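You operate a simulated robot arm through the tools that you are given. There is no shell and no other tool. Be economical: measure what you need, move in short steps, check, and stop when the job is done.

You run a simulated two-armed robot. Do the job below in one go: nothing can be reset, and whatever is moved stays where it is left.

## Task
Fetch the ten amp fuse and stand it on the packing side of the trunk top. Press the talk off key to switch it up. Put the petra name tab on the binder nook of the side shelf. Fetch the wooden dust brush and set it on top of the basic filter. Press the mute key twelve to switch it up. Press the mute key eleven to switch it on. Press the solo key ten to switch it up. Put the orange fader cap on the top of the wireless counter away on the work top of the side shelf. Pull the adapter drawer open. The order is free. Set down upright: ten amp fuse.

It is judged by the outcome, as a careful person would: the job done as asked, and still so three seconds after it is handed in. It fails if anything else is knocked over, pushed out of place, dropped, spilled or broken. Lids that push on must go on centred and level and be pressed home; caps that screw on are set level and turned clockwise until they are tight.

## Robot
Two 7-joint arms with two-finger parallel grippers on one trunk, on a base that drives. Base frame: it is fixed to the floor where the robot stands at the start and does not move with it; the origin is under the middle of the robot, x ahead of it, y to its left, z up. Readings come in cm, degrees, newtons and seconds.
The left shoulder is at the start at [5, 16.1, 102.3], the right one opposite. With the tool pointing down near the work surface each hand reaches from about 10 to 54 cm from the robot's upright axis, wherever it stands, measured 20 degrees to its own side. Places, roughly: adapter drawer [-130, -790, 60]; basic filter [-125, -125, 100]; binder nook of the side shelf (24x63 cm) [70, 56, 70]; mute key eleven [60, 80, 80]; mute key twelve [60, 80, 80]; orange fader cap (3x4x3 cm) [90, -190, 90]; packing side of the trunk top [-120, -290, 80]; petra name tab [50, 25, 50]; solo key ten [60, 90, 90]; talk off key [60, 20, 70]; ten amp fuse [75, 25, 75]; wooden dust brush (6x3x5 cm) [50, 50, 40]; work top of the side shelf [70, -10, 70]. Payload 3.43 kg a hand.
The TCP of each hand is the grasp point between the finger pads, 3 cm short of the fingertips. In the tool frame z runs along the fingers and y along their closing line. Largest opening 9.4 cm; finger width 2.8, thickness 1; the body of the gripper, 5 by 9.6 cm, starts 5.5 cm behind the TCP.
Orientation is that of the tool frame in the base frame, as [roll, pitch, yaw] about the fixed x, y, z axes, in that order (R = Rz(yaw) Ry(pitch) Rx(roll)). With the fingers straight down and closing along the base's y, the tool's x points along the base's -x, its y along +y and its z along -z.

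## Interface
- The arms move only by the tool send_rows. It takes "left_increments", "right_increments" or both (then of equal length, played together; a hand with none holds still); each is a list of rows, each an object of numbers (a shift or turn left out is 0, a gripper value left out holds the last): "tx", "ty", "tz": the shift along the tool's x, y, z in mm; "wx", "wy", "wz": the turn, a rotation vector about the tool's x, y, z in degrees; "gripper": the finger opening in mm, from 0 to 94. In form: [{"tx": .., "ty": .., "tz": .., "wx": .., "wy": .., "wz": .., "gripper": ..}, ...]. A call has 1 to 10 rows; each row is the pose to reach, as a shift and turn from the pose commanded when the call began, along the tool's axes at that moment. A row lasts 0.2 s, in which the tool goes at most 5 cm and 8.6 degrees; a call with a longer step from one row to the next is refused whole, and so is a gripper value outside its range. Where a pose cannot be reached the arm comes as near as it can. A force on the tool above 40 N (or 10 N above the force at the start of the call, whichever is more), or a blocked arm, ends the call early, and 0.2 s more pass. Each finger travels about 4.5 cm/s and halts on what it meets, pressing with about 42 N; the grip force reading is that of the motor and also rises with nothing between the fingers. The clock runs only during rows and for 0.2 s after the last one: add rows that repeat a pose to give the fingers time. The reply holds the time, the measured pose of the TCP, the force on the tool along the base axes, the opening and the grip force, in the units named above and with some noise, with the torque about the TCP (base axes, N m) and any sound that the robot's microphone picked up, and new pictures: "pictures" is both (left out), scene, wrist or none (wrist: the cameras of the hands that moved).
- Cameras (640 x 400 px; columns grow to the right, rows downward): "scene" is now at [12.78, 5.48, 116.64]; the picture's right is [0.49, -0.87, 0.00], its down [-0.16, -0.09, -0.98] and it looks along [0.86, 0.48, -0.19] (base axes); focal length 214 px, centre (320, 200). "left" rides on the left gripper at [7.6, -1.4, -10.3] in its tool frame; the picture's right is [0.18, 0.98, 0.00], its down [-0.75, 0.14, -0.64] and it looks along [-0.63, 0.12, 0.77] (tool axes); focal length 243 px, centre (320, 200). "right" rides on the right gripper at [7.6, 1.4, -10.2] in its tool frame; the picture's right is [-0.18, 0.98, 0.00], its down [-0.75, -0.14, -0.64] and it looks along [-0.63, -0.12, 0.77] (tool axes); focal length 243 px, centre (320, 200). There is no depth. A picture from a camera that has moved, and an enlarged one, comes with that camera's place and axes in the base frame and with its lens. The place of the scene camera against the robot may be out by one fixed shift of up to 2.5 cm in any direction.
- slide_trunk(by): slides the trunk up (or, below 0, down) by that many cm; the arms and the scene camera ride with it, the base frame stays. It gives what a move gives, with no picture.
- roll_base(legs): drives the robot by 1 to 6 legs, each [ahead, left, turn to the left] in cm, cm and degrees, along the robot's own axes; the way and the turn of a leg run together, so that a leg with both is an arc; at most 150 cm and 180 degrees a leg. The arms and the cameras ride along, it lands a little off, and it stops where it bumps. It gives what a move gives, and a new picture of the scene camera.
- pan_tilt(pan, tilt): turns the head with the scene camera to pan (to the left, within 80 degrees either way) and tilt (down, from -29 to 69), counted from straight ahead of the robot. It gives what a move gives, and a new picture of the scene camera.
- inspect(camera, box): a new picture of the part [left, top, right, bottom] of that camera's present view, enlarged. It takes no simulated time.
- close_job(): hands the job in; it is judged then, once.

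Work in short steps. Places have to be worked out from the pictures, the camera data and where the tool is seen: move nearer, look again, correct. Check each grasp and each placing, and mend what went wrong. You have 196 turns and 260 pictures in all, those below and enlarged ones among them. Open the grippers and draw the arms clear of the work before you hand the job in, unless the task says otherwise; then end with one line.

The tools are called as name(argument=value, ...) on one line, values as JSON. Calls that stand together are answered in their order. send_rows: Moves the arms, as the interface text tells. Its arguments: {"type":"object","properties":{"left_increments":{"type":"array","items":{"type":"object","properties":{"tx":{"type":"number"},"ty":{"type":"number"},"tz":{"type":"number"},"wx":{"type":"number"},"wy":{"type":"number"},"wz":{"type":"number"},"gripper":{"type":"number"}}}},"right_increments":{"type":"array","items":{"type":"object","properties":{"tx":{"type":"number"},"ty":{"type":"number"},"tz":{"type":"number"},"wx":{"type":"number"},"wy":{"type":"number"},"wz":{"type":"number"},"gripper":{"type":"number"}}}},"pictures":{"type":"string","enum":["both","scene","wrist","none"]}},"required":[]} The other tools are called the same way: slide_trunk (by) slides the trunk up or down; roll_base (legs) drives the base; pan_tilt (pan, tilt) turns the head that bears the scene camera; inspect (camera, box) takes an enlarged picture of a part of a camera's view; close_job () hands the job in.

At the start:

```text
t: 0.0
left_position: [33.8, 42.93, 111.07]
left_orientation: [179.9, 0.1, -180.0]
left_wrist_force: [-0.5, 0.0, 0.5]
left_torque: [0.03, -0.02, -0.01]
left_grip_width: 9.4
left_grip_force: 0.1
right_position: [28.25, 2.33, 117.87]
right_orientation: [-179.9, 0.0, -180.0]
right_wrist_force: [0.4, -0.8, 0.0]
right_torque: [0.0, 0.0, 0.04]
right_grip_width: 9.39
right_grip_force: 0.1
trunk travel left (down, up): [-5.0, 21.7]
robot x, y, heading: [0.13, -0.12, 0.2]
head pan, tilt: [29.4, 10.8]
```

scene: 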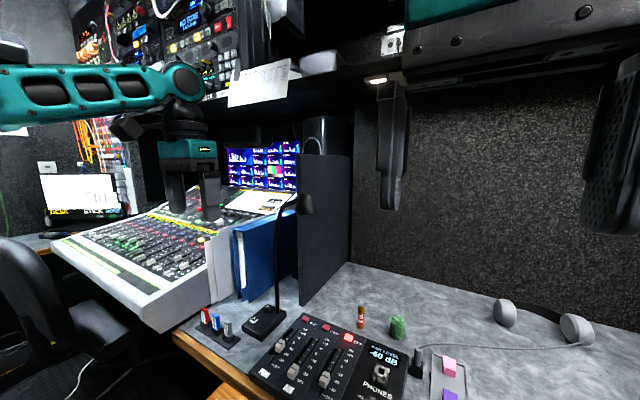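
right: 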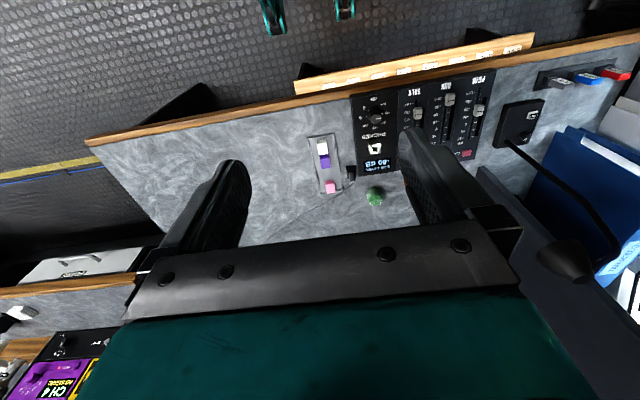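
left: 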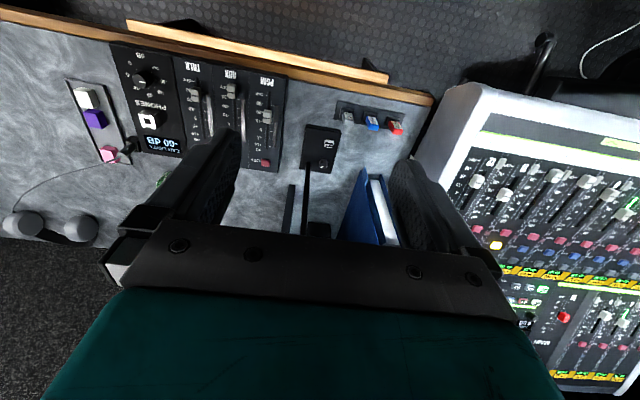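

I begin by surveying: the desk in front has fuse, sponge, small panel, binders and the mixing console to the left. I enlarge the desk regions.

inspect(camera="scene", box=[180, 270, 500, 400])

inspect(camera="scene", box=[50, 180, 300, 336])

pan_tilt(pan=20, tilt=50)

inspect(camera="scene", box=[160, 50, 480, 250])

```text
2.00 times, centred on (340, 335) of scene
camera zoom: at [12.78, 5.48, 116.64], right [0.49, -0.87, 0.0], down [-0.16, -0.09, -0.98], along [0.86, 0.48, -0.19], focal length 429 px, centre (280, -70)
```

zoom: 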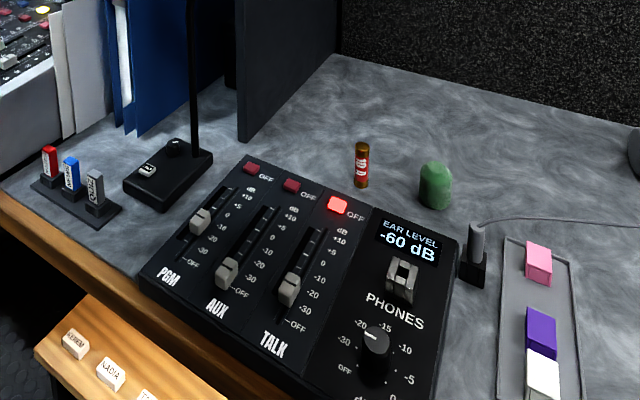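

```text
2.56 times, centred on (175, 258) of scene
camera zoom: at [12.78, 5.48, 116.64], right [0.49, -0.87, 0.0], down [-0.16, -0.09, -0.98], along [0.86, 0.48, -0.19], focal length 549 px, centre (691, 52)
```

zoom: 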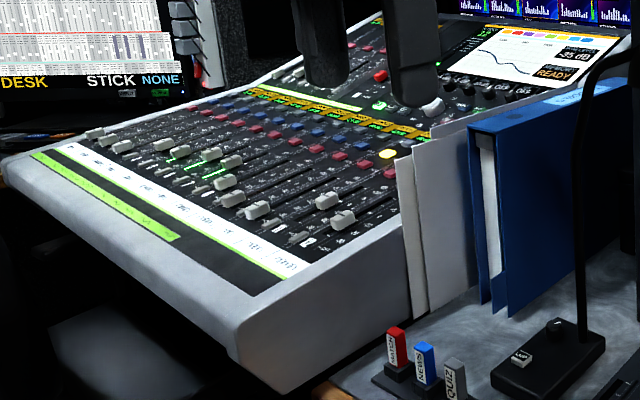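

```text
t: 1.1
left_position: [33.83, 42.95, 111.24]
left_orientation: [180.0, 0.2, -179.9]
left_wrist_force: [0.1, -0.8, -0.3]
left_torque: [0.0, -0.02, 0.03]
left_grip_width: 9.37
left_grip_force: 0.1
right_position: [28.75, 2.29, 117.61]
right_orientation: [-180.0, 0.0, 179.3]
right_wrist_force: [56.8, -9.0, -18.1]
right_torque: [0.85, 4.41, 0.31]
right_grip_width: 9.41
right_grip_force: 0.0
trunk travel left (down, up): [-5.0, 21.7]
robot x, y, heading: [0.15, 0.03, 0.0]
head pan, tilt: [20.0, 50.0]
camera scene: at [13.14, 4.52, 114.33], right [0.39, -0.92, 0.0], down [-0.39, -0.17, -0.91], along [0.83, 0.35, -0.42], focal length 214 px, centre (320, 200)
```

scene: 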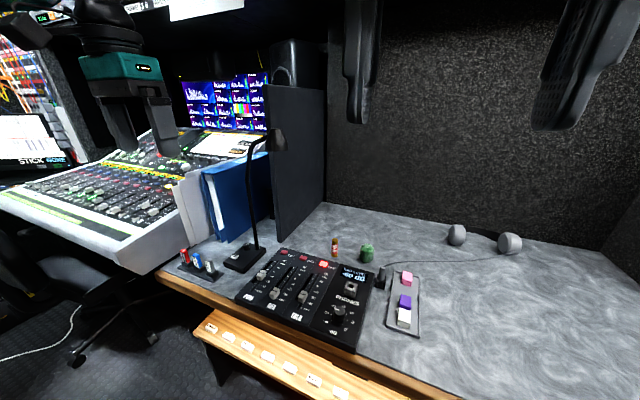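

```text
2.00 times, centred on (320, 150) of scene
camera zoom: at [13.14, 4.52, 114.33], right [0.39, -0.92, 0.0], down [-0.39, -0.17, -0.91], along [0.83, 0.35, -0.42], focal length 429 px, centre (320, 300)
```

zoom: 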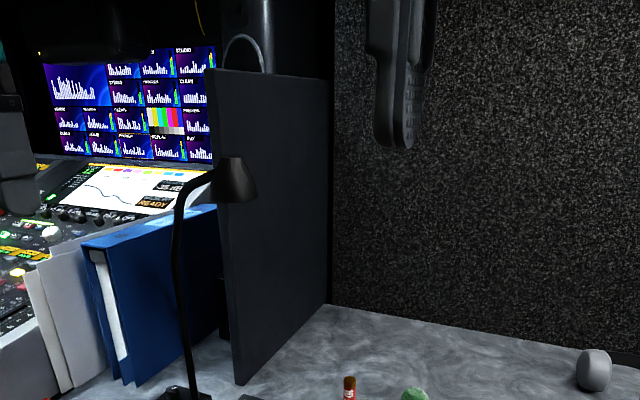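

The tilt pressed the head against the right hand (57 N). I move the right hand out and away to the right.

send_rows(right_increments=[{"tx": -20, "ty": -20}, {"tx": -40, "ty": -60}, {"tx": -45, "ty": -105}, {"tx": -45, "ty": -150}, {"tx": -45, "ty": -195}, {"tx": -45, "ty": -240}, {"tx": -45, "ty": -280}], pictures="scene")

```text
t: 2.7
left_position: [33.83, 42.89, 111.12]
left_orientation: [-180.0, 0.1, -179.9]
left_wrist_force: [-0.9, 0.3, 0.2]
left_torque: [0.03, 0.0, 0.03]
left_grip_width: 9.4
left_grip_force: 0.0
right_position: [32.74, -25.65, 117.68]
right_orientation: [-179.9, 0.0, -179.9]
right_wrist_force: [-0.1, -0.5, -0.7]
right_torque: [0.02, 0.02, 0.0]
right_grip_width: 9.37
right_grip_force: 0.1
trunk travel left (down, up): [-5.0, 21.7]
robot x, y, heading: [-0.13, 0.13, -0.1]
head pan, tilt: [20.0, 50.0]
camera scene: at [11.89, 3.51, 110.58], right [0.34, -0.94, 0.0], down [-0.72, -0.26, -0.64], along [0.6, 0.22, -0.77], focal length 214 px, centre (320, 200)
```

scene: 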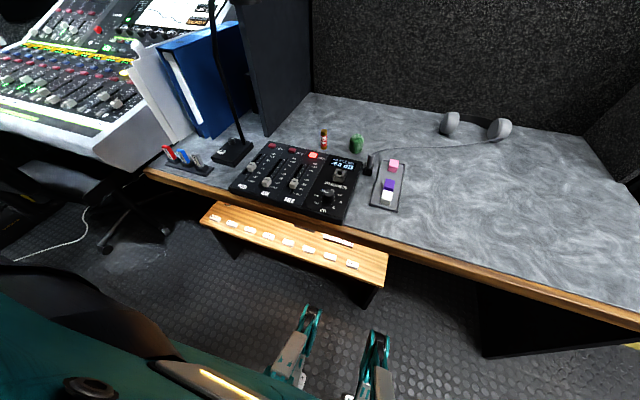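

The head is free now. I pan through the rest of the room: left, right, and low.

pan_tilt(pan=55, tilt=40)

pan_tilt(pan=-50, tilt=25)

pan_tilt(pan=25, tilt=66)

```text
t: 3.7
left_position: [33.79, 42.94, 111.12]
left_orientation: [180.0, 0.0, -179.9]
left_wrist_force: [0.2, -0.2, 0.5]
left_torque: [-0.01, -0.01, 0.0]
left_grip_width: 9.42
left_grip_force: 0.0
right_position: [32.92, -25.5, 117.79]
right_orientation: [179.9, 0.0, 180.0]
right_wrist_force: [-0.2, -0.1, -0.9]
right_torque: [0.01, -0.01, 0.01]
right_grip_width: 9.38
right_grip_force: 0.1
trunk travel left (down, up): [-5.0, 21.7]
robot x, y, heading: [0.2, -0.07, -0.1]
head pan, tilt: [55.0, 40.0]
camera scene: at [9.55, 7.87, 111.99], right [0.82, -0.57, 0.0], down [-0.37, -0.53, -0.77], along [0.44, 0.63, -0.64], focal length 214 px, centre (320, 200)
```

scene: 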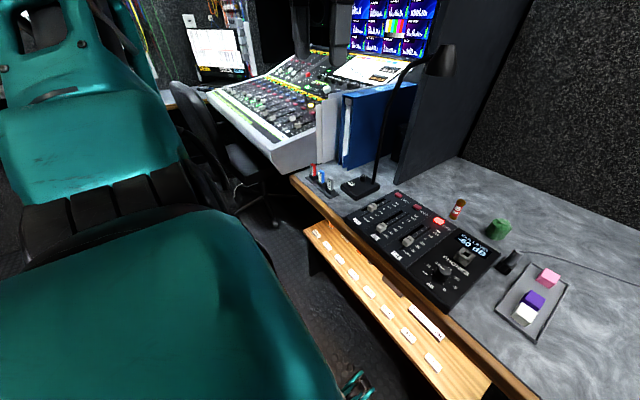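

```text
t: 5.5
left_position: [33.86, 42.98, 111.1]
left_orientation: [-180.0, 0.1, -179.9]
left_wrist_force: [-0.4, -0.1, -0.4]
left_torque: [0.0, -0.02, -0.01]
left_grip_width: 9.4
left_grip_force: 0.1
right_position: [32.88, -25.35, 117.73]
right_orientation: [180.0, 0.0, 180.0]
right_wrist_force: [-0.1, -0.5, -0.8]
right_torque: [0.03, -0.02, -0.01]
right_grip_width: 9.4
right_grip_force: 0.1
trunk travel left (down, up): [-5.0, 21.7]
robot x, y, heading: [-0.13, 0.07, 0.3]
head pan, tilt: [-50.0, 25.0]
camera scene: at [10.6, -6.14, 114.32], right [-0.77, -0.64, 0.0], down [-0.27, 0.32, -0.91], along [0.58, -0.69, -0.42], focal length 214 px, centre (320, 200)
```

scene: 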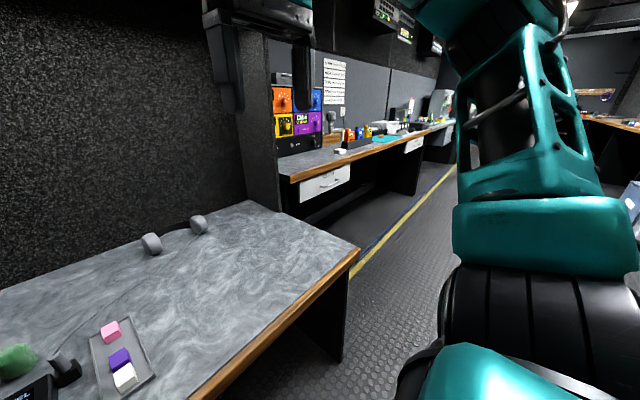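

```text
t: 7.0
left_position: [33.71, 43.06, 111.14]
left_orientation: [-179.9, 0.2, -179.8]
left_wrist_force: [-0.5, -1.0, -0.2]
left_torque: [-0.01, -0.02, -0.01]
left_grip_width: 9.37
left_grip_force: 0.1
right_position: [32.82, -25.6, 117.74]
right_orientation: [179.9, 0.0, 179.9]
right_wrist_force: [1.5, -0.3, 0.2]
right_torque: [0.01, 0.0, -0.01]
right_grip_width: 9.41
right_grip_force: 0.0
trunk travel left (down, up): [-5.0, 21.7]
robot x, y, heading: [-0.07, -0.05, 0.2]
head pan, tilt: [25.0, 66.0]
camera scene: at [10.06, 3.42, 108.66], right [0.42, -0.91, 0.0], down [-0.83, -0.39, -0.41], along [0.37, 0.17, -0.91], focal length 214 px, centre (320, 200)
```

scene: 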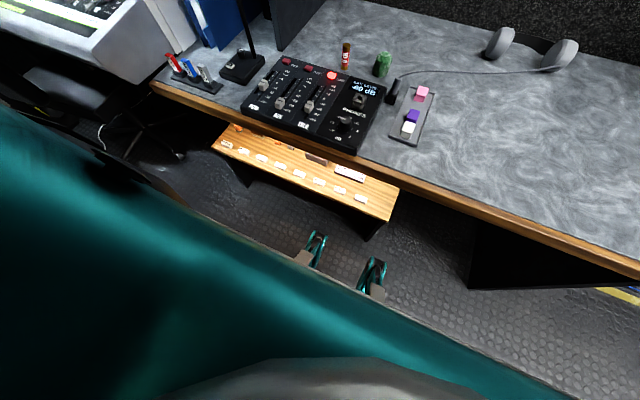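

I enlarge the bench to read the tabs.

inspect(camera="scene", box=[200, 110, 400, 235])

inspect(camera="scene", box=[150, 40, 310, 140])

inspect(camera="left", box=[100, 0, 420, 200])

```text
3.20 times, centred on (300, 172) of scene
camera zoom: at [10.06, 3.42, 108.66], right [0.42, -0.91, 0.0], down [-0.83, -0.39, -0.41], along [0.37, 0.17, -0.91], focal length 686 px, centre (384, 288)
```

zoom: 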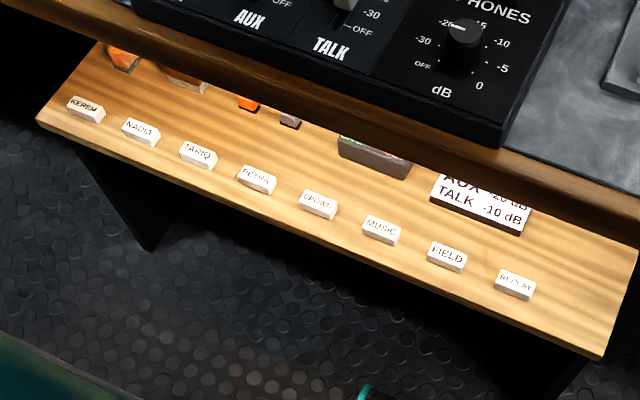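

```text
4.00 times, centred on (230, 90) of scene
camera zoom: at [10.06, 3.42, 108.66], right [0.42, -0.91, 0.0], down [-0.83, -0.39, -0.41], along [0.37, 0.17, -0.91], focal length 858 px, centre (680, 640)
```

zoom: 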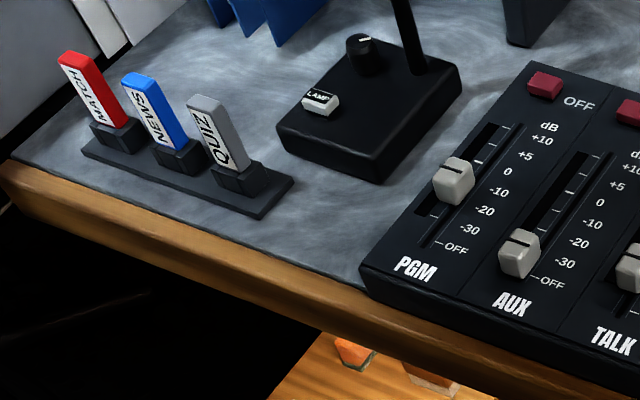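

```text
2.00 times, centred on (260, 100) of left
camera zoom: at [26.22, 41.38, 121.45], right [-0.19, 0.98, 0.0], down [0.75, 0.14, 0.64], along [0.63, 0.12, -0.77], focal length 485 px, centre (440, 400)
```

zoom: 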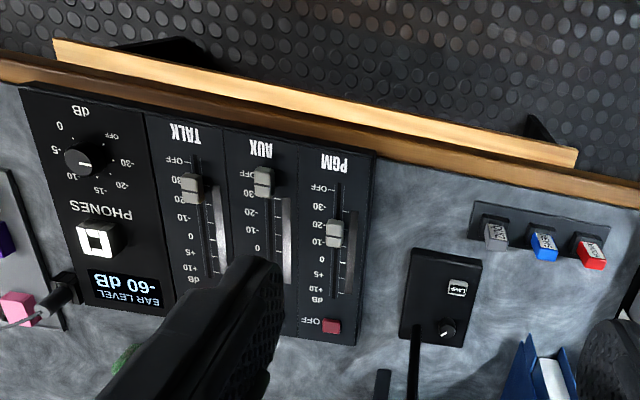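

Bench with tabs lies at z≈40, tucked under the desk edge (desk z≈68). KEREM, NADIA, TARIQ, PETRA is fourth. I back off to look under the desk.

roll_base(legs=[[-50, 0, 0]])

pan_tilt(pan=20, tilt=28)

inspect(camera="scene", box=[200, 180, 400, 305])

```text
t: 9.9
left_position: [-16.59, 42.93, 111.17]
left_orientation: [-180.0, 0.1, -179.8]
left_wrist_force: [0.3, 0.1, -0.4]
left_torque: [0.01, 0.0, 0.02]
left_grip_width: 9.39
left_grip_force: 0.1
right_position: [-17.6, -25.44, 117.8]
right_orientation: [-180.0, 0.1, -179.9]
right_wrist_force: [0.3, -0.2, -0.2]
right_torque: [0.01, -0.01, -0.03]
right_grip_width: 9.39
right_grip_force: 0.2
trunk travel left (down, up): [-5.0, 21.7]
robot x, y, heading: [-50.5, 0.19, -0.1]
head pan, tilt: [25.0, 66.0]
camera scene: at [-40.35, 3.4, 108.66], right [0.42, -0.91, 0.0], down [-0.83, -0.39, -0.41], along [0.37, 0.17, -0.91], focal length 214 px, centre (320, 200)
```

scene: 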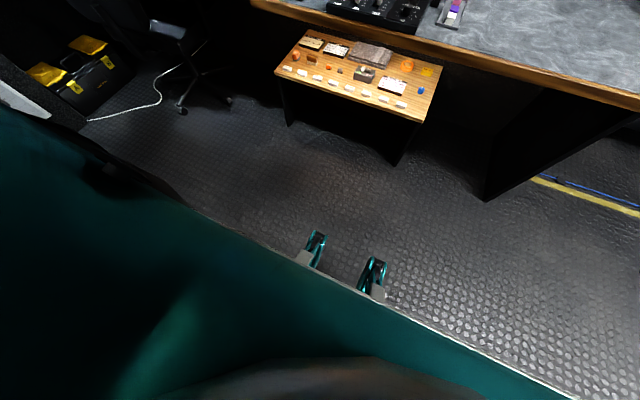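

```text
t: 11.0
left_position: [-16.66, 42.98, 110.97]
left_orientation: [-180.0, 0.1, -179.8]
left_wrist_force: [-0.4, -0.2, -0.6]
left_torque: [0.0, -0.01, -0.01]
left_grip_width: 9.38
left_grip_force: 0.0
right_position: [-17.46, -25.57, 117.87]
right_orientation: [-180.0, 0.0, -179.9]
right_wrist_force: [-0.4, -0.5, -0.5]
right_torque: [-0.02, 0.02, 0.01]
right_grip_width: 9.36
right_grip_force: 0.1
trunk travel left (down, up): [-5.0, 21.7]
robot x, y, heading: [-50.27, 0.01, 0.0]
head pan, tilt: [20.0, 28.0]
camera scene: at [-37.15, 4.02, 113.84], right [0.34, -0.94, 0.0], down [-0.44, -0.16, -0.88], along [0.83, 0.3, -0.47], focal length 214 px, centre (320, 200)
```

scene: 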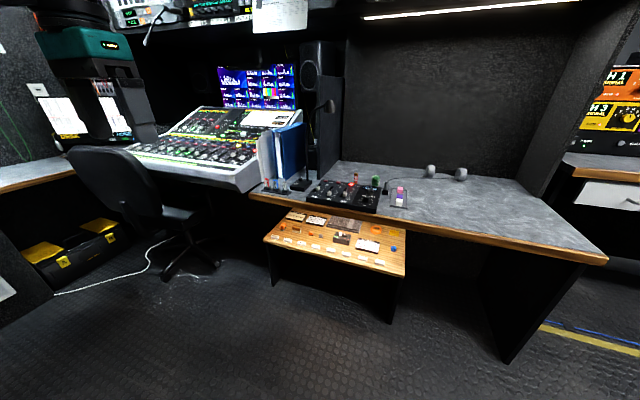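

```text
3.20 times, centred on (300, 242) of scene
camera zoom: at [-37.15, 4.02, 113.84], right [0.34, -0.94, 0.0], down [-0.44, -0.16, -0.88], along [0.83, 0.3, -0.47], focal length 686 px, centre (384, 64)
```

zoom: 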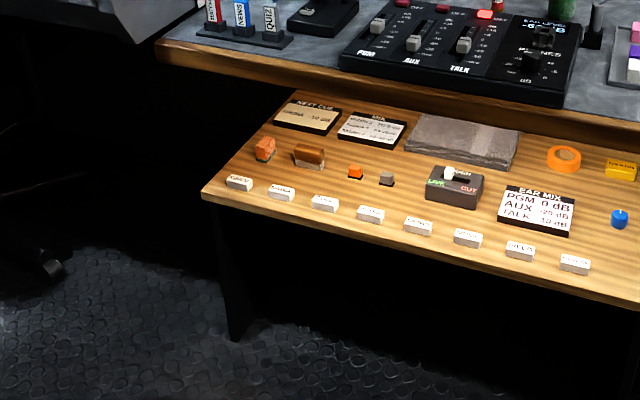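

The brown block at about [51, 50, 42] is the dust brush, PETRA tab ≈ [42.5, 35, 41]. I lower the left hand and tilt it forward (60° below horizontal) before driving back in.

send_rows(left_increments=[{"tz": 40, "ty": -20, "wy": -4}, {"tz": 80, "ty": -45, "wy": -8}, {"tz": 120, "ty": -70, "wy": -12}, {"tz": 160, "ty": -95, "wy": -16}, {"tz": 200, "ty": -120, "wy": -20}, {"tz": 240, "ty": -145, "wy": -24}, {"tz": 280, "ty": -170, "wy": -28}, {"tz": 320, "ty": -195, "wy": -30}, {"tz": 360, "ty": -220, "wy": -30}, {"tz": 400, "ty": -245, "wy": -30}], pictures="none")

roll_base(legs=[[0, 20, 0]])

```text
t: 13.2
left_position: [-16.32, 19.55, 72.47]
left_orientation: [-179.9, 30.1, -179.8]
left_wrist_force: [-0.2, 0.1, 0.2]
left_torque: [-0.01, 0.0, -0.01]
left_grip_width: 9.4
left_grip_force: 0.0
left hand out of reach, approached as far as the arm can: row 7, 8, 10
right_position: [-17.5, -25.54, 117.92]
right_orientation: [-180.0, 0.0, -179.9]
right_wrist_force: [-0.2, -0.1, 1.5]
right_torque: [-0.02, 0.0, 0.0]
right_grip_width: 9.4
right_grip_force: 0.1
trunk travel left (down, up): [-5.0, 21.7]
robot x, y, heading: [-50.42, -0.19, 0.3]
head pan, tilt: [20.0, 28.0]
```

```text
t: 14.8
left_position: [-16.23, 39.27, 72.42]
left_orientation: [-179.9, 30.0, -179.9]
left_wrist_force: [-0.3, -0.4, -0.1]
left_torque: [-0.02, -0.02, 0.04]
left_grip_width: 9.41
left_grip_force: 0.1
right_position: [-17.57, -5.87, 117.8]
right_orientation: [180.0, 0.0, 179.9]
right_wrist_force: [-0.1, -0.3, 0.1]
right_torque: [-0.02, -0.04, -0.03]
right_grip_width: 9.4
right_grip_force: 0.0
trunk travel left (down, up): [-5.0, 21.7]
robot x, y, heading: [-50.37, 20.06, -0.3]
head pan, tilt: [20.0, 28.0]
camera scene: at [-37.15, 23.76, 113.84], right [0.34, -0.94, 0.0], down [-0.44, -0.16, -0.88], along [0.83, 0.3, -0.47], focal length 214 px, centre (320, 200)
```

scene: 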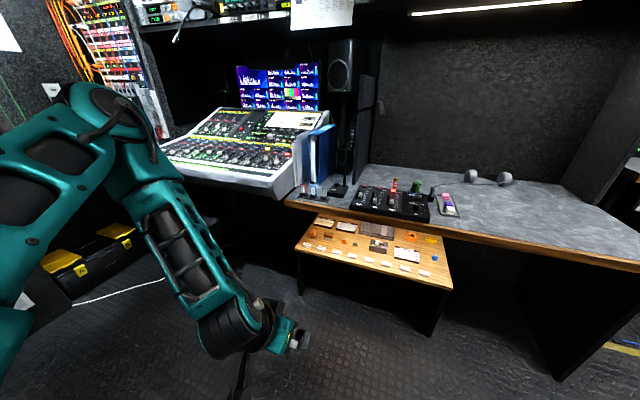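

The hand is at z 72, tilted as wanted. I lower it to z≈50 while checking reachability.

send_rows(left_increments=[{"tx": 20, "tz": 34.6, "ty": -10}, {"tx": 40, "tz": 69.3, "ty": -20}, {"tx": 60, "tz": 104, "ty": -30}, {"tx": 80, "tz": 138.6, "ty": -40}, {"tx": 100, "tz": 173, "ty": -40}, {"tx": 110, "tz": 190, "ty": -40}], pictures="none")

```text
t: 16.1
left_position: [-14.79, 44.33, 68.64]
left_orientation: [-179.9, 30.0, 180.0]
left_wrist_force: [0.0, -0.4, 0.1]
left_torque: [0.04, 0.03, 0.0]
left_grip_width: 9.38
left_grip_force: 0.1
left hand out of reach, approached as far as the arm can: row 1, 2, 3, 4, 5, 6
right_position: [-17.44, -5.89, 117.76]
right_orientation: [-180.0, 0.0, 179.9]
right_wrist_force: [-0.3, 0.1, -0.2]
right_torque: [0.0, 0.0, -0.01]
right_grip_width: 9.39
right_grip_force: 0.0
trunk travel left (down, up): [-5.0, 21.7]
robot x, y, heading: [-50.38, 19.67, -0.0]
head pan, tilt: [20.0, 28.0]
```

The arm runs out of wrist range close in; reaching farther forward suits the tilt better. I extend forward 17 cm.

send_rows(left_increments=[{"tx": -35, "tz": 20}, {"tx": -70, "tz": 40}, {"tx": -105, "tz": 60}, {"tx": -147, "tz": 85}, {"tx": -147, "tz": 85}], pictures="none")

```text
t: 17.4
left_position: [0.51, 45.1, 70.92]
left_orientation: [-179.9, 30.0, -180.0]
left_wrist_force: [0.0, 0.3, 0.6]
left_torque: [0.0, -0.02, 0.0]
left_grip_width: 9.42
left_grip_force: 0.1
left hand out of reach, approached as far as the arm can: row 2, 3, 4, 5
right_position: [-17.56, -5.85, 117.81]
right_orientation: [-180.0, 0.0, 179.8]
right_wrist_force: [0.0, -0.1, 0.2]
right_torque: [0.01, 0.02, 0.01]
right_grip_width: 9.39
right_grip_force: 0.0
trunk travel left (down, up): [-5.0, 21.7]
robot x, y, heading: [-50.56, 19.76, -0.2]
head pan, tilt: [20.0, 28.0]
```

Still limited. I test: untilt to straight down, go to z≈50, then tilt there to see the reachable tilt.

send_rows(left_increments=[{"tx": 0, "tz": 0, "wy": 8}, {"tx": 30, "ty": -10, "tz": 30, "wy": 16}, {"tx": 60, "ty": -20, "tz": 60, "wy": 24}, {"tx": 90, "ty": -30, "tz": 90, "wy": 30}, {"tx": 120, "ty": -40, "tz": 120, "wy": 30}, {"tx": 157, "ty": -50, "tz": 152, "wy": 30}, {"tx": 157, "ty": -50, "tz": 152, "wy": 30}], pictures="none")

send_rows(left_increments=[{"wy": -8}, {"wy": -16}, {"wy": -24}, {"wy": -30}, {"wy": -38}, {"wy": -45}], pictures="scene")

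```text
t: 18.9
left_position: [-11.05, 46.99, 66.59]
left_orientation: [180.0, 0.0, -180.0]
left_wrist_force: [1.2, 0.5, -0.5]
left_torque: [0.0, -0.02, -0.01]
left_grip_width: 9.41
left_grip_force: 0.0
left hand out of reach, approached as far as the arm can: row 2, 3, 4, 5, 6, 7
right_position: [-17.58, -5.81, 117.72]
right_orientation: [180.0, 0.0, 179.8]
right_wrist_force: [-0.7, 0.2, 0.0]
right_torque: [0.01, 0.0, 0.02]
right_grip_width: 9.42
right_grip_force: 0.0
trunk travel left (down, up): [-5.0, 21.7]
robot x, y, heading: [-50.49, 19.46, -0.2]
head pan, tilt: [20.0, 28.0]
```

```text
t: 20.4
left_position: [-10.61, 47.82, 69.89]
left_orientation: [-179.8, 45.0, -179.9]
left_wrist_force: [-0.4, -0.9, 0.3]
left_torque: [0.01, 0.04, -0.01]
left_grip_width: 9.4
left_grip_force: 0.1
left hand out of reach, approached as far as the arm can: row 4, 5, 6
right_position: [-17.51, -5.82, 117.84]
right_orientation: [180.0, 0.0, 180.0]
right_wrist_force: [-0.7, -1.0, -0.7]
right_torque: [0.01, 0.0, 0.0]
right_grip_width: 9.4
right_grip_force: 0.1
trunk travel left (down, up): [-5.0, 21.7]
robot x, y, heading: [-50.73, 19.38, -0.0]
head pan, tilt: [20.0, 28.0]
camera scene: at [-37.15, 23.73, 113.84], right [0.34, -0.94, 0.0], down [-0.44, -0.16, -0.88], along [0.83, 0.3, -0.47], focal length 214 px, centre (320, 200)
```

scene: 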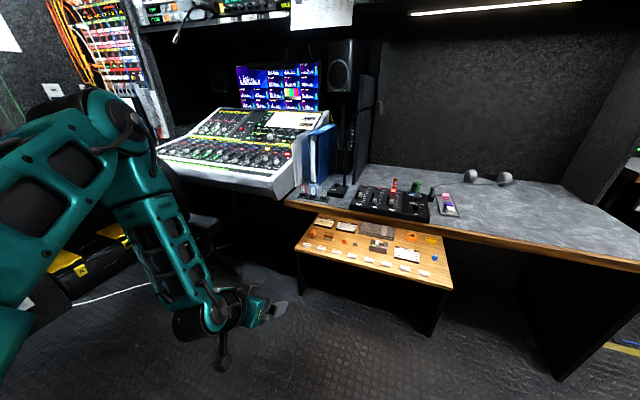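

The local configuration (elbow up sideways) blocks descent. I untilt, extend farther forward at height and then descend.

send_rows(left_increments=[{"wy": 8, "tz": -20}, {"wy": 16, "tz": -40, "tx": -20}, {"wy": 24, "tz": -40, "tx": -60}, {"wy": 32, "tz": -40, "tx": -100}, {"wy": 40, "tz": -20, "tx": -130}, {"wy": 45, "tz": 0, "tx": -160}], pictures="none")

send_rows(left_increments=[{"tz": 40}, {"tz": 80}, {"tz": 120}, {"tz": 160}, {"tz": 200}, {"tz": 240}], pictures="scene")

```text
t: 21.8
left_position: [0.62, 47.97, 81.15]
left_orientation: [-179.9, -0.3, -180.0]
left_wrist_force: [0.7, -0.8, 0.7]
left_torque: [0.01, 0.01, -0.01]
left_grip_width: 9.42
left_grip_force: 0.1
right_position: [-17.37, -5.92, 117.67]
right_orientation: [180.0, -0.1, 179.8]
right_wrist_force: [0.2, -0.1, 0.3]
right_torque: [0.01, 0.0, -0.02]
right_grip_width: 9.41
right_grip_force: 0.0
trunk travel left (down, up): [-5.0, 21.7]
robot x, y, heading: [-50.25, 20.08, -0.4]
head pan, tilt: [20.0, 28.0]
```

```text
t: 23.1
left_position: [-5.68, 51.04, 67.74]
left_orientation: [-179.9, 0.2, 179.9]
left_wrist_force: [0.0, -0.6, -0.2]
left_torque: [0.02, 0.01, -0.02]
left_grip_width: 9.43
left_grip_force: 0.1
left hand out of reach, approached as far as the arm can: row 2, 3, 4, 5, 6
right_position: [-17.51, -5.74, 117.78]
right_orientation: [180.0, 0.0, 179.8]
right_wrist_force: [0.1, 0.0, -0.7]
right_torque: [-0.01, -0.01, 0.04]
right_grip_width: 9.39
right_grip_force: 0.1
trunk travel left (down, up): [-5.0, 21.7]
robot x, y, heading: [-50.2, 19.78, -0.1]
head pan, tilt: [20.0, 28.0]
camera scene: at [-37.15, 23.74, 113.85], right [0.34, -0.94, 0.0], down [-0.44, -0.16, -0.88], along [0.83, 0.3, -0.47], focal length 214 px, centre (320, 200)
```

scene: 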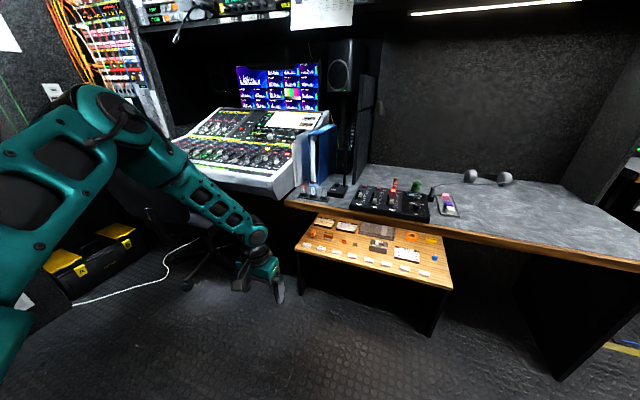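

I try to drop the elbow by swinging the hand out to the left side and descending there.

send_rows(left_increments=[{"tz": -30}, {"tz": -60, "tx": 30}, {"tz": -60, "tx": 70, "ty": 20}, {"tz": -60, "tx": 110, "ty": 40}, {"tz": -60, "tx": 150, "ty": 60}, {"tz": -60, "tx": 190, "ty": 90}, {"tz": -30, "tx": 200, "ty": 120}, {"tz": 10, "tx": 200, "ty": 140}, {"tz": 50, "tx": 200, "ty": 140}, {"tz": 90, "tx": 200, "ty": 140}], pictures="none")

send_rows(left_increments=[{"tz": 40}, {"tz": 80}, {"tz": 120}, {"tz": 150}], pictures="scene")

```text
t: 25.4
left_position: [-25.62, 64.76, 58.88]
left_orientation: [180.0, 0.0, 179.9]
left_wrist_force: [0.1, -0.2, 0.1]
left_torque: [-0.02, -0.02, 0.01]
left_grip_width: 9.37
left_grip_force: 0.0
right_position: [-17.58, -5.88, 117.82]
right_orientation: [-180.0, 0.1, -179.8]
right_wrist_force: [-0.1, 0.1, 0.3]
right_torque: [0.01, -0.03, 0.02]
right_grip_width: 9.37
right_grip_force: 0.1
trunk travel left (down, up): [-5.0, 21.7]
robot x, y, heading: [-50.4, 19.84, 0.1]
head pan, tilt: [20.0, 28.0]
```

```text
t: 26.4
left_position: [-25.63, 64.7, 43.82]
left_orientation: [179.9, -0.1, 180.0]
left_wrist_force: [-0.3, 0.6, 1.4]
left_torque: [0.01, -0.01, 0.01]
left_grip_width: 9.38
left_grip_force: 0.0
right_position: [-17.52, -5.79, 117.81]
right_orientation: [180.0, 0.0, 179.9]
right_wrist_force: [0.2, -0.1, -0.3]
right_torque: [0.01, 0.01, 0.02]
right_grip_width: 9.41
right_grip_force: 0.0
trunk travel left (down, up): [-5.0, 21.7]
robot x, y, heading: [-50.36, 19.6, -0.1]
head pan, tilt: [20.0, 28.0]
camera scene: at [-37.14, 23.74, 113.85], right [0.34, -0.94, 0.0], down [-0.44, -0.16, -0.88], along [0.83, 0.3, -0.47], focal length 214 px, centre (320, 200)
```

scene: 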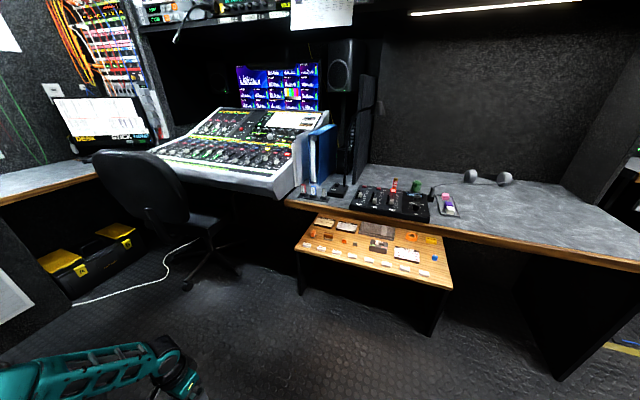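

That worked: the arm is now low. I bring the hand forward at z≈50 while tilting it.

send_rows(left_increments=[{"tz": -30, "tx": -20, "ty": -20}, {"tz": -60, "tx": -60, "ty": -50}, {"tz": -60, "tx": -90, "ty": -80}, {"tz": -60, "tx": -120, "ty": -110}, {"tz": -60, "tx": -150, "ty": -150}, {"tz": -60, "tx": -180, "ty": -190}, {"tz": -60, "tx": -180, "ty": -220}], pictures="none")

send_rows(left_increments=[{"wy": -8}, {"wy": -16}, {"wy": -24}, {"wy": -30}], pictures="scene")

```text
refused: row 2 steps farther than a row can; nothing moved
```

```text
t: 27.4
left_position: [-25.5, 64.79, 44.1]
left_orientation: [-180.0, 30.1, -179.8]
left_wrist_force: [0.1, -0.6, -0.2]
left_torque: [-0.01, 0.0, -0.02]
left_grip_width: 9.35
left_grip_force: 0.0
right_position: [-17.64, -5.8, 117.82]
right_orientation: [180.0, 0.0, 179.8]
right_wrist_force: [-0.4, 0.0, -0.5]
right_torque: [-0.02, 0.02, 0.0]
right_grip_width: 9.39
right_grip_force: 0.0
trunk travel left (down, up): [-5.0, 21.7]
robot x, y, heading: [-49.93, 19.53, -0.2]
head pan, tilt: [20.0, 28.0]
camera scene: at [-37.15, 23.73, 113.85], right [0.34, -0.94, 0.0], down [-0.44, -0.16, -0.88], along [0.83, 0.3, -0.47], focal length 214 px, centre (320, 200)
```

scene: 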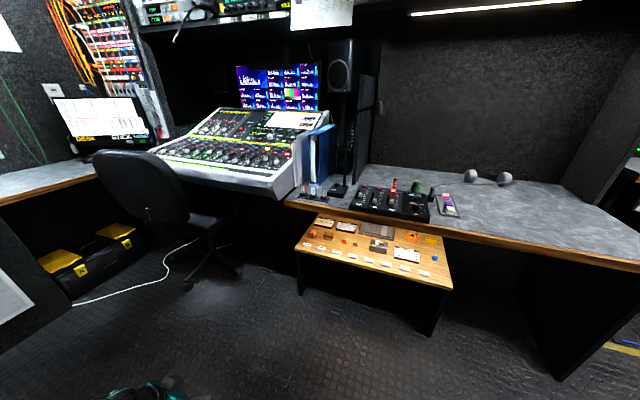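

Tilt is fine here. Now forward and in.

send_rows(left_increments=[{"tx": -30, "tz": -20}, {"tx": -60, "tz": -20, "ty": -20}, {"tx": -90, "tz": -10, "ty": -55}, {"tx": -120, "tz": 0, "ty": -90}, {"tx": -150, "tz": 15, "ty": -125}, {"tx": -180, "tz": 30, "ty": -155}, {"tx": -186, "tz": 38, "ty": -180}, {"tx": -186, "tz": 38, "ty": -200}], pictures="wrist")

```text
t: 29.1
left_position: [-7.42, 44.72, 50.27]
left_orientation: [-180.0, 30.0, -180.0]
left_wrist_force: [0.2, 1.2, -0.3]
left_torque: [0.01, -0.01, 0.0]
left_grip_width: 9.42
left_grip_force: 0.1
right_position: [-17.53, -5.87, 117.74]
right_orientation: [179.9, 0.0, 179.9]
right_wrist_force: [0.1, 0.2, -0.3]
right_torque: [0.02, 0.03, 0.05]
right_grip_width: 9.39
right_grip_force: 0.0
trunk travel left (down, up): [-5.0, 21.7]
robot x, y, heading: [-50.26, 19.89, -0.0]
head pan, tilt: [20.0, 28.0]
camera left: at [-19.19, 43.19, 55.35], right [-0.16, 0.98, -0.09], down [0.33, 0.14, 0.93], along [0.93, 0.12, -0.35], focal length 243 px, centre (320, 200)
```

left: 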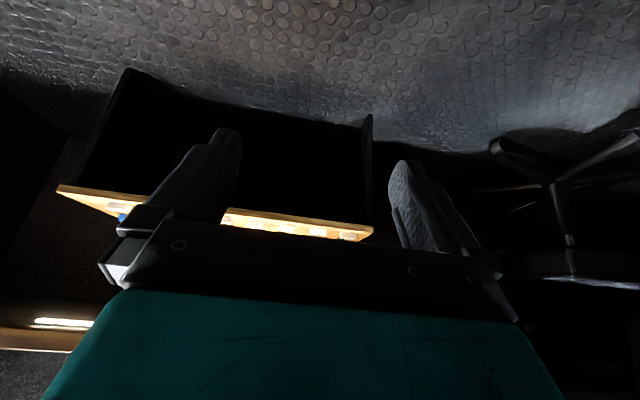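

Now I drive in 38 cm; the TCP will be near x≈31, below and before the desk edge.

roll_base(legs=[[38, 0, 0]])

send_rows(left_increments=[{"ty": -40}, {"ty": -80}, {"ty": -97}], pictures="both")

```text
t: 31.6
left_position: [31.06, 45.01, 50.06]
left_orientation: [-180.0, 30.0, -179.7]
left_wrist_force: [0.0, -0.4, 0.0]
left_torque: [0.0, 0.0, 0.01]
left_grip_width: 9.39
left_grip_force: 0.1
right_position: [21.26, -5.53, 117.76]
right_orientation: [-180.0, 0.0, -179.8]
right_wrist_force: [0.7, 0.4, 0.7]
right_torque: [-0.02, 0.0, 0.0]
right_grip_width: 9.39
right_grip_force: 0.0
trunk travel left (down, up): [-5.0, 21.7]
robot x, y, heading: [-11.66, 19.95, -0.0]
head pan, tilt: [20.0, 28.0]
camera scene: at [1.55, 23.85, 113.84], right [0.35, -0.94, 0.0], down [-0.44, -0.16, -0.88], along [0.83, 0.31, -0.47], focal length 214 px, centre (320, 200)
```

scene: 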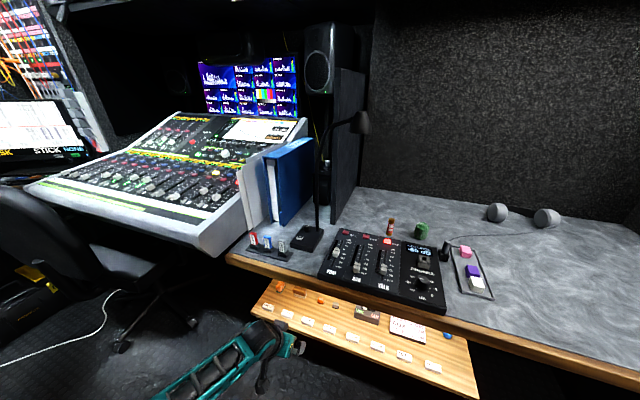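

```text
t: 32.4
left_position: [31.11, 35.54, 50.23]
left_orientation: [-180.0, 29.9, -179.7]
left_wrist_force: [0.3, -0.7, 0.7]
left_torque: [0.0, 0.01, 0.0]
left_grip_width: 9.4
left_grip_force: 0.0
right_position: [21.33, -5.62, 117.79]
right_orientation: [-180.0, 0.0, -179.8]
right_wrist_force: [-0.2, 0.0, -1.0]
right_torque: [-0.02, 0.0, -0.03]
right_grip_width: 9.39
right_grip_force: 0.0
trunk travel left (down, up): [-5.0, 21.7]
robot x, y, heading: [-11.28, 19.47, 0.2]
head pan, tilt: [20.0, 28.0]
camera scene: at [1.54, 23.85, 113.85], right [0.35, -0.94, 0.0], down [-0.44, -0.16, -0.88], along [0.83, 0.31, -0.47], focal length 214 px, centre (320, 200)
camera left: at [19.38, 33.8, 55.33], right [-0.16, 0.98, -0.09], down [0.33, 0.14, 0.93], along [0.93, 0.12, -0.35], focal length 243 px, centre (320, 200)
```

scene: 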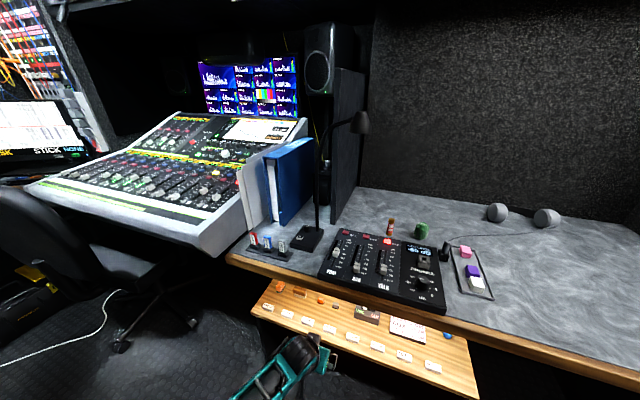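
left: 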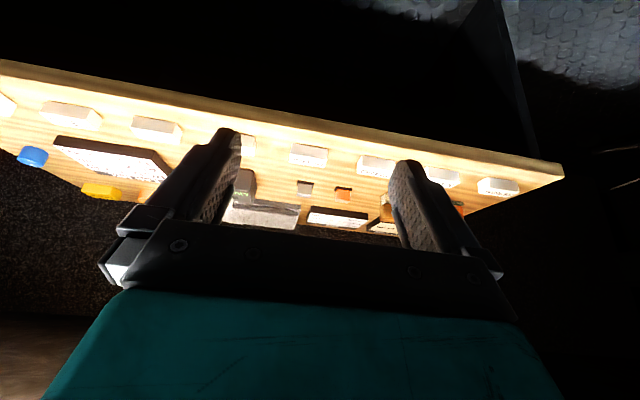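

The wrist view shows the tabs well; the one between the fingers (308,154) should be PETRA. I enlarge to read and measure.

inspect(camera="left", box=[230, 100, 550, 300])

inspect(camera="scene", box=[230, 220, 390, 320])

```text
2.00 times, centred on (390, 200) of left
camera zoom: at [19.38, 33.8, 55.33], right [-0.16, 0.98, -0.09], down [0.33, 0.14, 0.93], along [0.93, 0.12, -0.35], focal length 485 px, centre (180, 200)
```

zoom: 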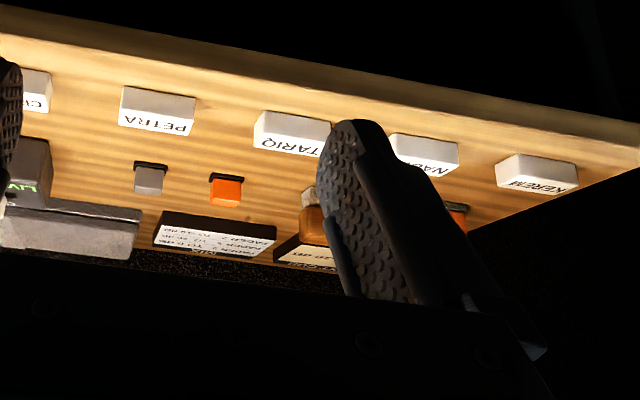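

```text
4.00 times, centred on (310, 270) of scene
camera zoom: at [1.54, 23.85, 113.85], right [0.35, -0.94, 0.0], down [-0.44, -0.16, -0.88], along [0.83, 0.31, -0.47], focal length 858 px, centre (360, -80)
```

zoom: 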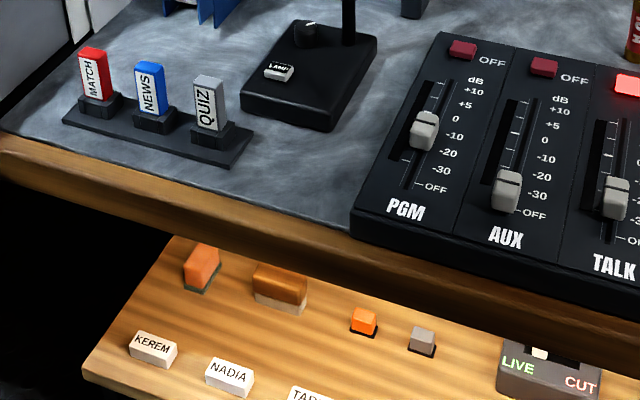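

PETRA confirmed, centre ≈ [44, 35.1, 41], about 4.4 cm wide. I open to 7 cm and move above it.

send_rows(left_increments=[{"tx": -23, "tz": 22, "gripper": 70}, {"tx": -45, "tz": 45, "ty": -4}, {"tx": -68, "tz": 67, "ty": -4}, {"tx": -90, "tz": 89, "ty": -4}], pictures="wrist")

```text
t: 33.4
left_position: [43.51, 34.87, 46.91]
left_orientation: [-179.9, 30.1, -179.7]
left_wrist_force: [0.0, 1.3, -0.3]
left_torque: [0.04, -0.01, 0.01]
left_grip_width: 7.02
left_grip_force: 0.0
right_position: [21.28, -5.63, 117.69]
right_orientation: [-180.0, 0.0, -179.9]
right_wrist_force: [-0.2, 0.5, 0.5]
right_torque: [0.0, 0.0, -0.01]
right_grip_width: 9.42
right_grip_force: 0.0
trunk travel left (down, up): [-5.0, 21.7]
robot x, y, heading: [-11.82, 19.74, 0.3]
head pan, tilt: [20.0, 28.0]
camera left: at [31.84, 33.26, 52.1], right [-0.16, 0.98, -0.09], down [0.33, 0.14, 0.93], along [0.93, 0.12, -0.35], focal length 243 px, centre (320, 200)
```

left: 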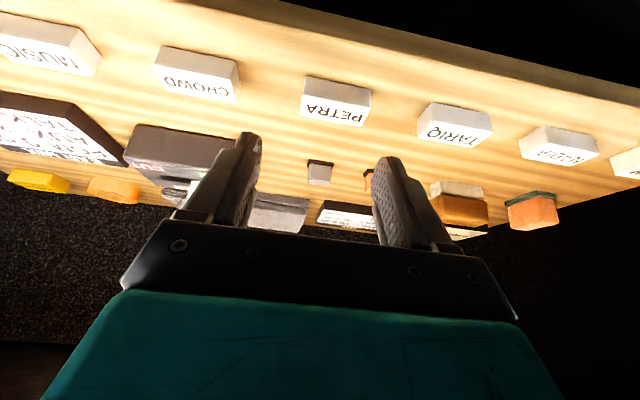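

Aligned: tab centre ≈ [43.9, 35.2]. I descend vertically ~3 cm.

send_rows(left_increments=[{"tx": 8, "tz": 14, "ty": 3}, {"tx": 14, "tz": 25, "ty": 3}, {"tx": 15, "tz": 27.5, "ty": 3}], pictures="wrist")

```text
t: 34.2
left_position: [43.54, 35.39, 43.92]
left_orientation: [-180.0, 30.0, -179.8]
left_wrist_force: [0.3, -0.3, -0.1]
left_torque: [0.01, 0.01, 0.02]
left_grip_width: 7.0
left_grip_force: 0.0
right_position: [21.35, -5.66, 117.82]
right_orientation: [179.9, 0.1, -179.8]
right_wrist_force: [0.4, 0.5, -0.9]
right_torque: [0.01, 0.05, 0.0]
right_grip_width: 9.42
right_grip_force: 0.0
trunk travel left (down, up): [-5.0, 21.7]
robot x, y, heading: [-11.9, 19.97, 0.1]
head pan, tilt: [20.0, 28.0]
camera left: at [31.76, 33.65, 49.02], right [-0.16, 0.98, -0.09], down [0.33, 0.14, 0.93], along [0.93, 0.12, -0.35], focal length 243 px, centre (320, 200)
```

left: 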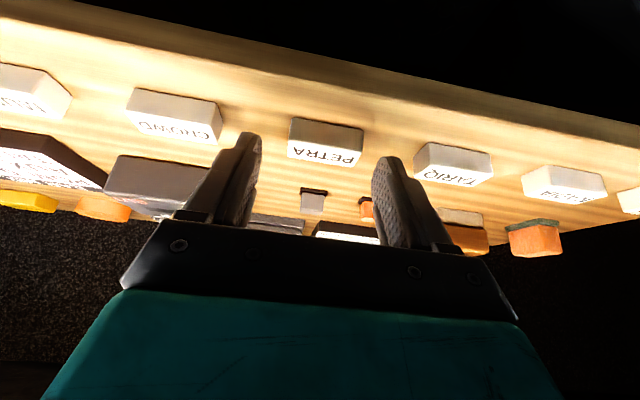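

The tab sits between the fingertips; I lower 3 mm and close.

send_rows(left_increments=[{"tx": 4, "tz": 1.5}, {"tx": 4, "tz": 1.5, "gripper": 30}, {"tx": 4, "tz": 1.5, "gripper": 30}, {"tx": 4, "tz": 1.5, "gripper": 30}, {"tx": 4, "tz": 1.5, "gripper": 30}], pictures="wrist")

```text
t: 35.4
left_position: [43.19, 35.29, 43.47]
left_orientation: [180.0, 30.1, -179.7]
left_wrist_force: [0.1, -0.6, -0.1]
left_torque: [-0.01, -0.01, 0.0]
left_grip_width: 4.04
left_grip_force: 42.0
right_position: [21.36, -5.61, 117.83]
right_orientation: [-180.0, 0.0, -179.8]
right_wrist_force: [-0.1, -0.5, -0.6]
right_torque: [0.04, -0.02, 0.0]
right_grip_width: 9.42
right_grip_force: 0.0
trunk travel left (down, up): [-5.0, 21.7]
robot x, y, heading: [-11.62, 19.47, 0.5]
head pan, tilt: [20.0, 28.0]
camera left: at [31.49, 33.66, 48.7], right [-0.16, 0.98, -0.09], down [0.33, 0.14, 0.93], along [0.93, 0.12, -0.35], focal length 243 px, centre (320, 200)
```

left: 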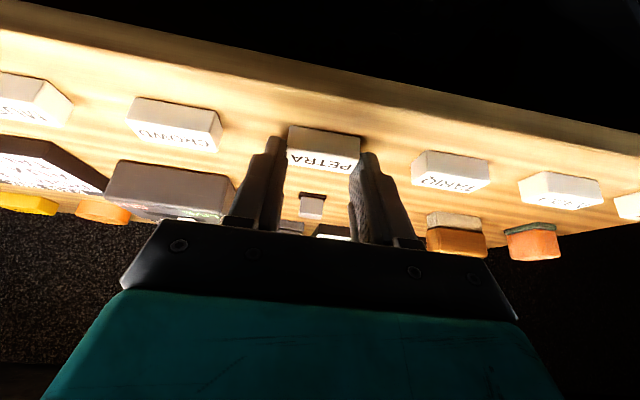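

Grip 4.0 cm holds PETRA. I lift 2.5 cm straight up and then retreat out from under the desk.

send_rows(left_increments=[{"tx": -7, "tz": -13}, {"tx": -13, "tz": -22}, {"tx": 15, "tz": -38}, {"tx": 50, "tz": -58}, {"tx": 85, "tz": -78}, {"tx": 110, "tz": -95}], pictures="wrist")

```text
t: 36.8
left_position: [29.0, 35.52, 46.42]
left_orientation: [180.0, 30.0, -179.8]
left_wrist_force: [0.2, 0.5, -0.6]
left_torque: [0.02, -0.02, 0.03]
left_grip_width: 4.07
left_grip_force: 41.8
right_position: [21.11, -5.55, 117.82]
right_orientation: [179.9, 0.0, -179.9]
right_wrist_force: [0.1, 0.6, -0.2]
right_torque: [-0.02, 0.01, 0.0]
right_grip_width: 9.41
right_grip_force: 0.0
trunk travel left (down, up): [-5.0, 21.7]
robot x, y, heading: [-11.82, 19.56, 0.2]
head pan, tilt: [20.0, 28.0]
camera left: at [17.23, 33.89, 51.63], right [-0.16, 0.98, -0.09], down [0.33, 0.14, 0.93], along [0.93, 0.12, -0.35], focal length 243 px, centre (320, 200)
```

left: 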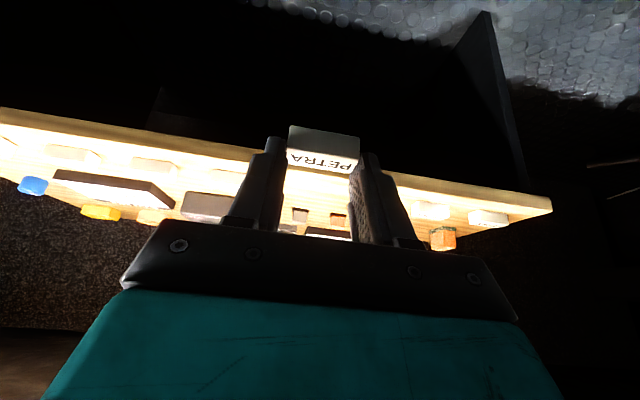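

Held. Now straight up to z≈82 and left to y≈57.

send_rows(left_increments=[{"tx": -20, "tz": -35}, {"tx": -40, "tz": -69}, {"tx": -60, "tz": -104}, {"tx": -80, "tz": -138, "ty": 20}, {"tx": -100, "tz": -173, "ty": 45}, {"tx": -120, "tz": -208, "ty": 70}, {"tx": -140, "tz": -242, "ty": 95}, {"tx": -160, "tz": -277, "ty": 120}, {"tx": -178, "tz": -308, "ty": 150}, {"tx": -178, "tz": -308, "ty": 190}], pictures="both")

```text
t: 39.0
left_position: [28.93, 54.27, 81.82]
left_orientation: [180.0, 29.9, -179.7]
left_wrist_force: [-0.5, -0.5, -0.4]
left_torque: [-0.03, -0.01, 0.02]
left_grip_width: 4.03
left_grip_force: 42.2
right_position: [21.26, -5.56, 117.83]
right_orientation: [180.0, 0.0, -179.8]
right_wrist_force: [0.9, -0.3, -1.0]
right_torque: [0.06, 0.0, -0.02]
right_grip_width: 9.34
right_grip_force: 0.0
trunk travel left (down, up): [-5.0, 21.7]
robot x, y, heading: [-11.63, 19.91, 0.4]
head pan, tilt: [20.0, 28.0]
camera scene: at [1.54, 23.86, 113.84], right [0.35, -0.94, 0.0], down [-0.44, -0.16, -0.88], along [0.83, 0.31, -0.47], focal length 214 px, centre (320, 200)
camera left: at [17.29, 52.67, 86.9], right [-0.16, 0.98, -0.09], down [0.33, 0.14, 0.93], along [0.93, 0.12, -0.35], focal length 243 px, centre (320, 200)
```

scene: 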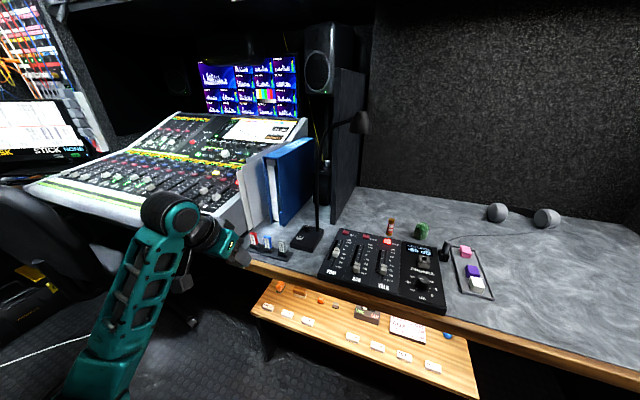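
left: 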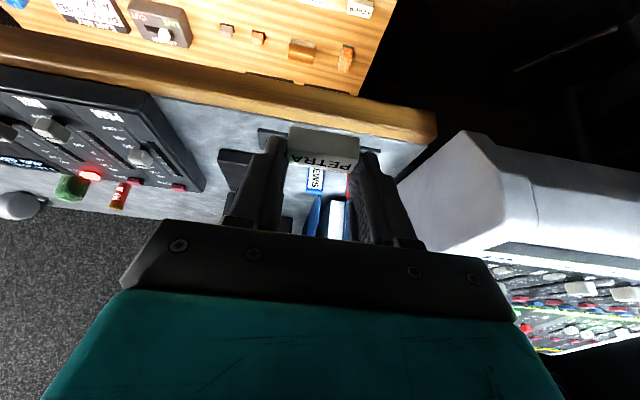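

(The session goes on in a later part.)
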